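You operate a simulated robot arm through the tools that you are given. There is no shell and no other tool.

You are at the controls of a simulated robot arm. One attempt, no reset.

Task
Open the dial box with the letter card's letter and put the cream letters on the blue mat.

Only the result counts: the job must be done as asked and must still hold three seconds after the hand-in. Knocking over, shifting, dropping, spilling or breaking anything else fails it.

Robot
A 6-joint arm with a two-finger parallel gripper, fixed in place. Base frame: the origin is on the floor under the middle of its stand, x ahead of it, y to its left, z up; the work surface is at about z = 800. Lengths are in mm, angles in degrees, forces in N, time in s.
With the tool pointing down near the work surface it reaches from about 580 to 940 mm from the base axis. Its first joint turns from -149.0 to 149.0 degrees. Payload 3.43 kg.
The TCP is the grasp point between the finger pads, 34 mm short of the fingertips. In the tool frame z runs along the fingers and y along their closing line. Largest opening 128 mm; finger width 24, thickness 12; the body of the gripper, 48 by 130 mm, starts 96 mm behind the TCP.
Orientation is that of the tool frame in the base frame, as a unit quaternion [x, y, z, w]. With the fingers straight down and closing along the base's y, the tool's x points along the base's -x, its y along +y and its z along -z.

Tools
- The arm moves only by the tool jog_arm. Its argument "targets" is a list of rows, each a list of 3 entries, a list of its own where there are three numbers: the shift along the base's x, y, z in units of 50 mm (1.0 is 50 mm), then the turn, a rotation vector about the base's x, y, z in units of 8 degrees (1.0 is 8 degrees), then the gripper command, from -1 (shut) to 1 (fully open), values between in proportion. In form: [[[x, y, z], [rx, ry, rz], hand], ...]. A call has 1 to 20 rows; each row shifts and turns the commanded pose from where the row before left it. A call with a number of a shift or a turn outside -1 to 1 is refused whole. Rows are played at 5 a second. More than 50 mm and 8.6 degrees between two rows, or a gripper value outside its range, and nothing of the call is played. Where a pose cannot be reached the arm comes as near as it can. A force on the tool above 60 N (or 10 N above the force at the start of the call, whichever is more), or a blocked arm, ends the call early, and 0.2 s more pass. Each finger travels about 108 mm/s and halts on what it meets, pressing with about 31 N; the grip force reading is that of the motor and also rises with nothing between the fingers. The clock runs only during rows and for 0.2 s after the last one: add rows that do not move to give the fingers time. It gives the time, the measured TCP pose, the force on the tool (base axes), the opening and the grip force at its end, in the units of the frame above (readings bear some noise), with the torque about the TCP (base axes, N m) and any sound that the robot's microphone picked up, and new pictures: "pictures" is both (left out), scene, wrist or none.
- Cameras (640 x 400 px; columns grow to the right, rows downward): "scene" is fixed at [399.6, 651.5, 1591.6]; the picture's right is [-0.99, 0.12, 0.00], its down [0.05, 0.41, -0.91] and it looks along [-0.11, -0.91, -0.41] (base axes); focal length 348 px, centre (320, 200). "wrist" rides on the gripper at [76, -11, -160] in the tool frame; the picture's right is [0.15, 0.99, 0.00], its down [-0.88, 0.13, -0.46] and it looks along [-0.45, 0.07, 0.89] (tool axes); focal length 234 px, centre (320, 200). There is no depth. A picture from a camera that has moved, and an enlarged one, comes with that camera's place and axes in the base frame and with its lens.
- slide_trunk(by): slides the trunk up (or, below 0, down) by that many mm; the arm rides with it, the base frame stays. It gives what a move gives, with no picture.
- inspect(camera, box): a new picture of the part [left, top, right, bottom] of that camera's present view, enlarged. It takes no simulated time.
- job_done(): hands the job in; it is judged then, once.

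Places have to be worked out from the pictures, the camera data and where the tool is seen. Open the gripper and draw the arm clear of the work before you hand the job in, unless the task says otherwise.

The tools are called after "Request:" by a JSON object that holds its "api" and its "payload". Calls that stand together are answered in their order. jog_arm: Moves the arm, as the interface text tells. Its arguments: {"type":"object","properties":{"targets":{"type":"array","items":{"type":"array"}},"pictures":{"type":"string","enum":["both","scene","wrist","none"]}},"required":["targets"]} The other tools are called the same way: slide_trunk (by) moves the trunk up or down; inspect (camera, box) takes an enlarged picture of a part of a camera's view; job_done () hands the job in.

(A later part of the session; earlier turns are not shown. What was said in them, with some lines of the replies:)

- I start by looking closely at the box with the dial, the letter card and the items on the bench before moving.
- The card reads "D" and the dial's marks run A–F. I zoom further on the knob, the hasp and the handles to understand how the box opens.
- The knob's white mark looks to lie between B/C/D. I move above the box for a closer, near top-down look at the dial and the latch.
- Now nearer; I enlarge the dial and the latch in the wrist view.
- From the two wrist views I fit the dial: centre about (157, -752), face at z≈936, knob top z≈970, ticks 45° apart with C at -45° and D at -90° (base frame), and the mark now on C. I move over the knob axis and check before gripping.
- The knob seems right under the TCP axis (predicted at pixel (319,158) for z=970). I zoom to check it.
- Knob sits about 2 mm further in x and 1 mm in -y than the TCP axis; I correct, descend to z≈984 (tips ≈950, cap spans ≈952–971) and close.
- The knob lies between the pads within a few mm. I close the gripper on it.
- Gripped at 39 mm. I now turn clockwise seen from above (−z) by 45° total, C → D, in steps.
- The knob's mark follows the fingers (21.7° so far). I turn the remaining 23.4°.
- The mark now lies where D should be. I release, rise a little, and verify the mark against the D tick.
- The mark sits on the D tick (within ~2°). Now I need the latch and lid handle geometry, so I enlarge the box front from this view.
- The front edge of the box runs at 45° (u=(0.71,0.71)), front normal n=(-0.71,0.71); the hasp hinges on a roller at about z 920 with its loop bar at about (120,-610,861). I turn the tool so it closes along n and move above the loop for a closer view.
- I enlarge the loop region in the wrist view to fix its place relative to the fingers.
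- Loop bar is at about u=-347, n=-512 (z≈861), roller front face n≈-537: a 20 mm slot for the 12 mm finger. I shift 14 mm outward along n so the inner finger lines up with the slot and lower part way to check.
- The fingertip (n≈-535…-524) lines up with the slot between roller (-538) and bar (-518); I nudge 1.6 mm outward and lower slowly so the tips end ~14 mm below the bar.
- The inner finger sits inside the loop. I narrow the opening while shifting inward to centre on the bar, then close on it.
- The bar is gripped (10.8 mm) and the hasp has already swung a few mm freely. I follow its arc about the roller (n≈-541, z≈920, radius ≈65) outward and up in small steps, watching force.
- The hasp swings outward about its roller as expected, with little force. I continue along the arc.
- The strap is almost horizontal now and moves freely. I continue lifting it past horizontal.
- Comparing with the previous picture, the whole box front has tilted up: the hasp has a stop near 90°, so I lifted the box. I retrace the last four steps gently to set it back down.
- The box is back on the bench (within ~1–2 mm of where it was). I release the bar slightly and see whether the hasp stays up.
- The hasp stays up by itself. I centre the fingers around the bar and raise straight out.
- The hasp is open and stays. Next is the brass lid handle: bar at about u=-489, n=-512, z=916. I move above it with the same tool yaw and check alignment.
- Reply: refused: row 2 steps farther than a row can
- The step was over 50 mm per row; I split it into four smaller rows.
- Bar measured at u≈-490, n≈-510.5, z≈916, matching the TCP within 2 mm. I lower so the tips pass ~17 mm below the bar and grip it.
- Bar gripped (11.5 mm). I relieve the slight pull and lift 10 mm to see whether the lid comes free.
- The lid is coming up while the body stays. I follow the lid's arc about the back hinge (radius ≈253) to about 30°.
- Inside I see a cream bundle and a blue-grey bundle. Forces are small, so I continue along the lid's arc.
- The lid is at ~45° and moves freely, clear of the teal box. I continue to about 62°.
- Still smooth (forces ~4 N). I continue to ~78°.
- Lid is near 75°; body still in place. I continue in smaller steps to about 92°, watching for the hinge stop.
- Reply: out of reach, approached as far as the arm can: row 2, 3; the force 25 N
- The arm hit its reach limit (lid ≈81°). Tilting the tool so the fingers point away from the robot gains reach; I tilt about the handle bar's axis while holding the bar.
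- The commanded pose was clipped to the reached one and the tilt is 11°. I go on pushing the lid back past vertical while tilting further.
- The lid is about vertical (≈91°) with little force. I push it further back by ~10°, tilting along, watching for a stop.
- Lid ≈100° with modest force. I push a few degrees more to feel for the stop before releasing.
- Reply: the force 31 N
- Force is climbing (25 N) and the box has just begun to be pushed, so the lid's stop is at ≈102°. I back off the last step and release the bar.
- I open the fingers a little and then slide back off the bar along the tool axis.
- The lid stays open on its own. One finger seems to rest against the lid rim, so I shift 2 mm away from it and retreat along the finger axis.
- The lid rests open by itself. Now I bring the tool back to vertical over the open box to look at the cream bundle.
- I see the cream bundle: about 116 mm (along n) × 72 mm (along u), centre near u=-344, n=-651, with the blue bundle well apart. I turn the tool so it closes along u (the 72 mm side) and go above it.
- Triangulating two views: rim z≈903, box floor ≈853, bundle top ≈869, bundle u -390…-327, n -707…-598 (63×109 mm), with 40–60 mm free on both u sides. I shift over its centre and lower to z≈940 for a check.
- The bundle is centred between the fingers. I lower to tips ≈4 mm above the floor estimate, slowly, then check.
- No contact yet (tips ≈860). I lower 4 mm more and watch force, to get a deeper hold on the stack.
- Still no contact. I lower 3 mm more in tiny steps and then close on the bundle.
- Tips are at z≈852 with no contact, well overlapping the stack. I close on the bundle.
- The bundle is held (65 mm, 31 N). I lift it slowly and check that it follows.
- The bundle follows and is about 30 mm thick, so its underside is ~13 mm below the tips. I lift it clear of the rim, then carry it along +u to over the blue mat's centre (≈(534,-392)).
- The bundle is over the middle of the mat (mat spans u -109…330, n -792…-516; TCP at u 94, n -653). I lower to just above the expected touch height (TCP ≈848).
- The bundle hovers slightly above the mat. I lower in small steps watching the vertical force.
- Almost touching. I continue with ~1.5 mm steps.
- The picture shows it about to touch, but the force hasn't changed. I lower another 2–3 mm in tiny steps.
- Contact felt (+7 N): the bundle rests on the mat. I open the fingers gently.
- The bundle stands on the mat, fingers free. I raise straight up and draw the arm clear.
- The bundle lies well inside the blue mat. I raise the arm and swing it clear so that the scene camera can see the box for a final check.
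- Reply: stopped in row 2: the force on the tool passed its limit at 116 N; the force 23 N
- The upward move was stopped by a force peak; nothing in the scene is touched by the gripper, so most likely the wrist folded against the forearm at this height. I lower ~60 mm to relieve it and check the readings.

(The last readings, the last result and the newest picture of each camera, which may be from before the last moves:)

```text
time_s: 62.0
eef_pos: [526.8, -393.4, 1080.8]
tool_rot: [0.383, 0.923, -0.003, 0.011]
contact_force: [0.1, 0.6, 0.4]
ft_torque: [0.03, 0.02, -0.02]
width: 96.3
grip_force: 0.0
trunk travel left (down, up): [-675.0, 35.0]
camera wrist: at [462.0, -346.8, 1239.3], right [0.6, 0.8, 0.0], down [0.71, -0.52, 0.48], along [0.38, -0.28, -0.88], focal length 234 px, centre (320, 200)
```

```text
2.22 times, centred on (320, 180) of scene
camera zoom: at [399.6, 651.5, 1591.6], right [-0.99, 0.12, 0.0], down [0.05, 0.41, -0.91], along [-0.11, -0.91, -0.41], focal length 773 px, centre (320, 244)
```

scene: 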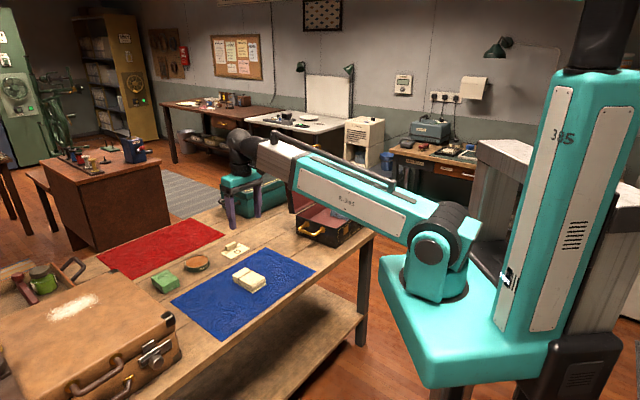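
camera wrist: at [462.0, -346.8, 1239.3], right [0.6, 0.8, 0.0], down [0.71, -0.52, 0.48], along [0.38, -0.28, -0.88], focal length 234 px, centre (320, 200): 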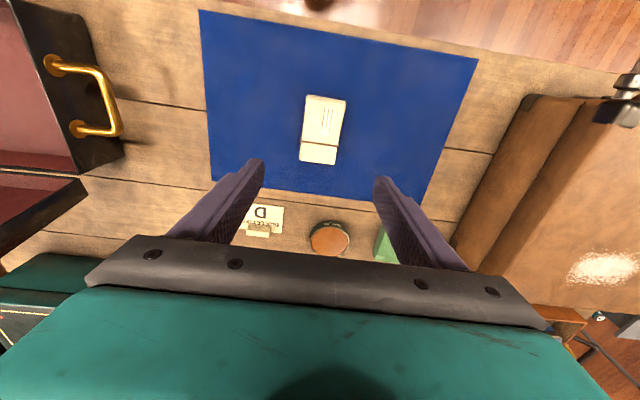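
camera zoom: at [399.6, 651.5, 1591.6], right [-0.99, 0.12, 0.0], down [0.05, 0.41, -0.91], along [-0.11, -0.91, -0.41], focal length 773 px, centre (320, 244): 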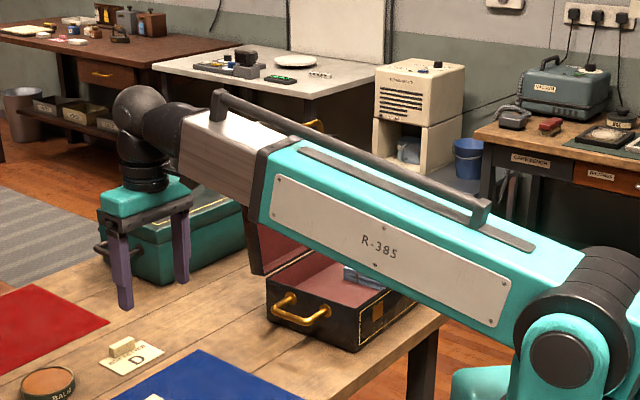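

Readings are back to zero and nothing moved. I swing sideways ~140 mm along the bench at this height to clear the view to the box.

Request:
{"api": "jog_arm", "payload": {"targets": [[[0.4, 0.4, 0], [0, 0, 0], 0.5], [[0.5, 0.5, 0], [0, 0, 0], 0.5], [[0.5, 0.5, 0], [0, 0, 0], 0.5], [[0.4, 0.4, 0], [0, 0, 0], 0.5], [[0.2, 0.2, 0], [0, 0, 0], 0.5], [[0, 0, 0], [0, 0, 0], 0.5]], "pictures": "both"}}

Request:
{"api": "inspect", "payload": {"camera": "scene", "box": [280, 130, 400, 250]}}

Request:
{"api": "inspect", "payload": {"camera": "scene", "box": [140, 220, 330, 350]}}

```text
time_s: 63.4
eef_pos: [628.8, -290.2, 1078.4]
tool_rot: [0.384, 0.923, -0.004, 0.01]
contact_force: [0.3, 0.3, 0.7]
ft_torque: [-0.01, -0.01, 0.03]
width: 96.1
grip_force: 0.1
trunk travel left (down, up): [-675.0, 35.0]
camera wrist: at [563.7, -243.1, 1236.3], right [0.6, 0.8, 0.0], down [0.71, -0.52, 0.48], along [0.38, -0.28, -0.88], focal length 234 px, centre (320, 200)
```

scene: 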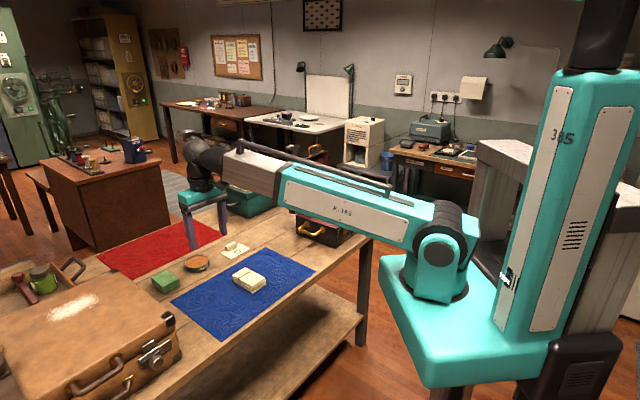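
wrist: 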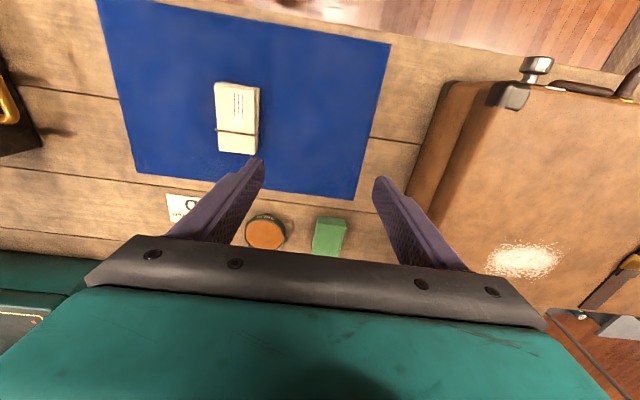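

```text
3.33 times, centred on (340, 190) of scene
camera zoom: at [399.6, 651.5, 1591.6], right [-0.99, 0.12, 0.0], down [0.05, 0.41, -0.91], along [-0.11, -0.91, -0.41], focal length 1160 px, centre (253, 233)
```

zoom: 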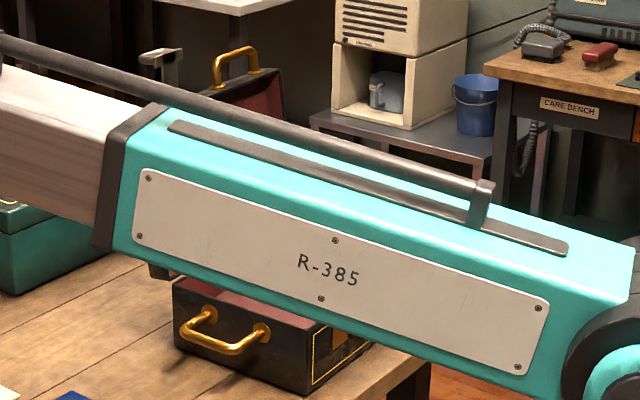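

```text
3.08 times, centred on (235, 285) of scene
camera zoom: at [399.6, 651.5, 1591.6], right [-0.99, 0.12, 0.0], down [0.05, 0.41, -0.91], along [-0.11, -0.91, -0.41], focal length 1070 px, centre (582, -62)
```

zoom: 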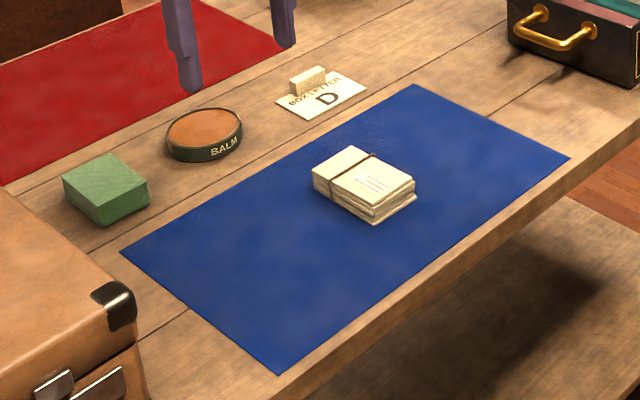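

The lid stands open, the blue bundle is still in the box, and the cream bundle lies well inside the blue mat. The card, balm, sponge and teal box look unmoved, and the gripper is open and clear of the work. I hand in the job.

Request:
{"api": "job_done", "payload": {}}

```text
The job is handed in.
```

I opened the dial box with the card's letter, D, and set the tied cream bundle down near the middle of the blue mat. I've handed the job in, but no verdict came back.

- **End state:** the lid stood open by itself at about 100° and the blue letters were still in the box. Everything else on the bench looked unmoved, and the gripper was open and clear.
- **Box shifted a few mm:** swinging up the latch tilted the front of the box before I set it back down. Pushing the lid to its stop then shifted the box about 5 mm and turned it slightly. If that counts as shifting, it could count against the result.
- **Force stop:** after I released the letters, raising the arm was cut off by a 116 N force peak. The gripper was clear of everything on the bench, so the likeliest cause is the arm touching itself. I lowered it, the readings went back to zero, and nothing had moved.
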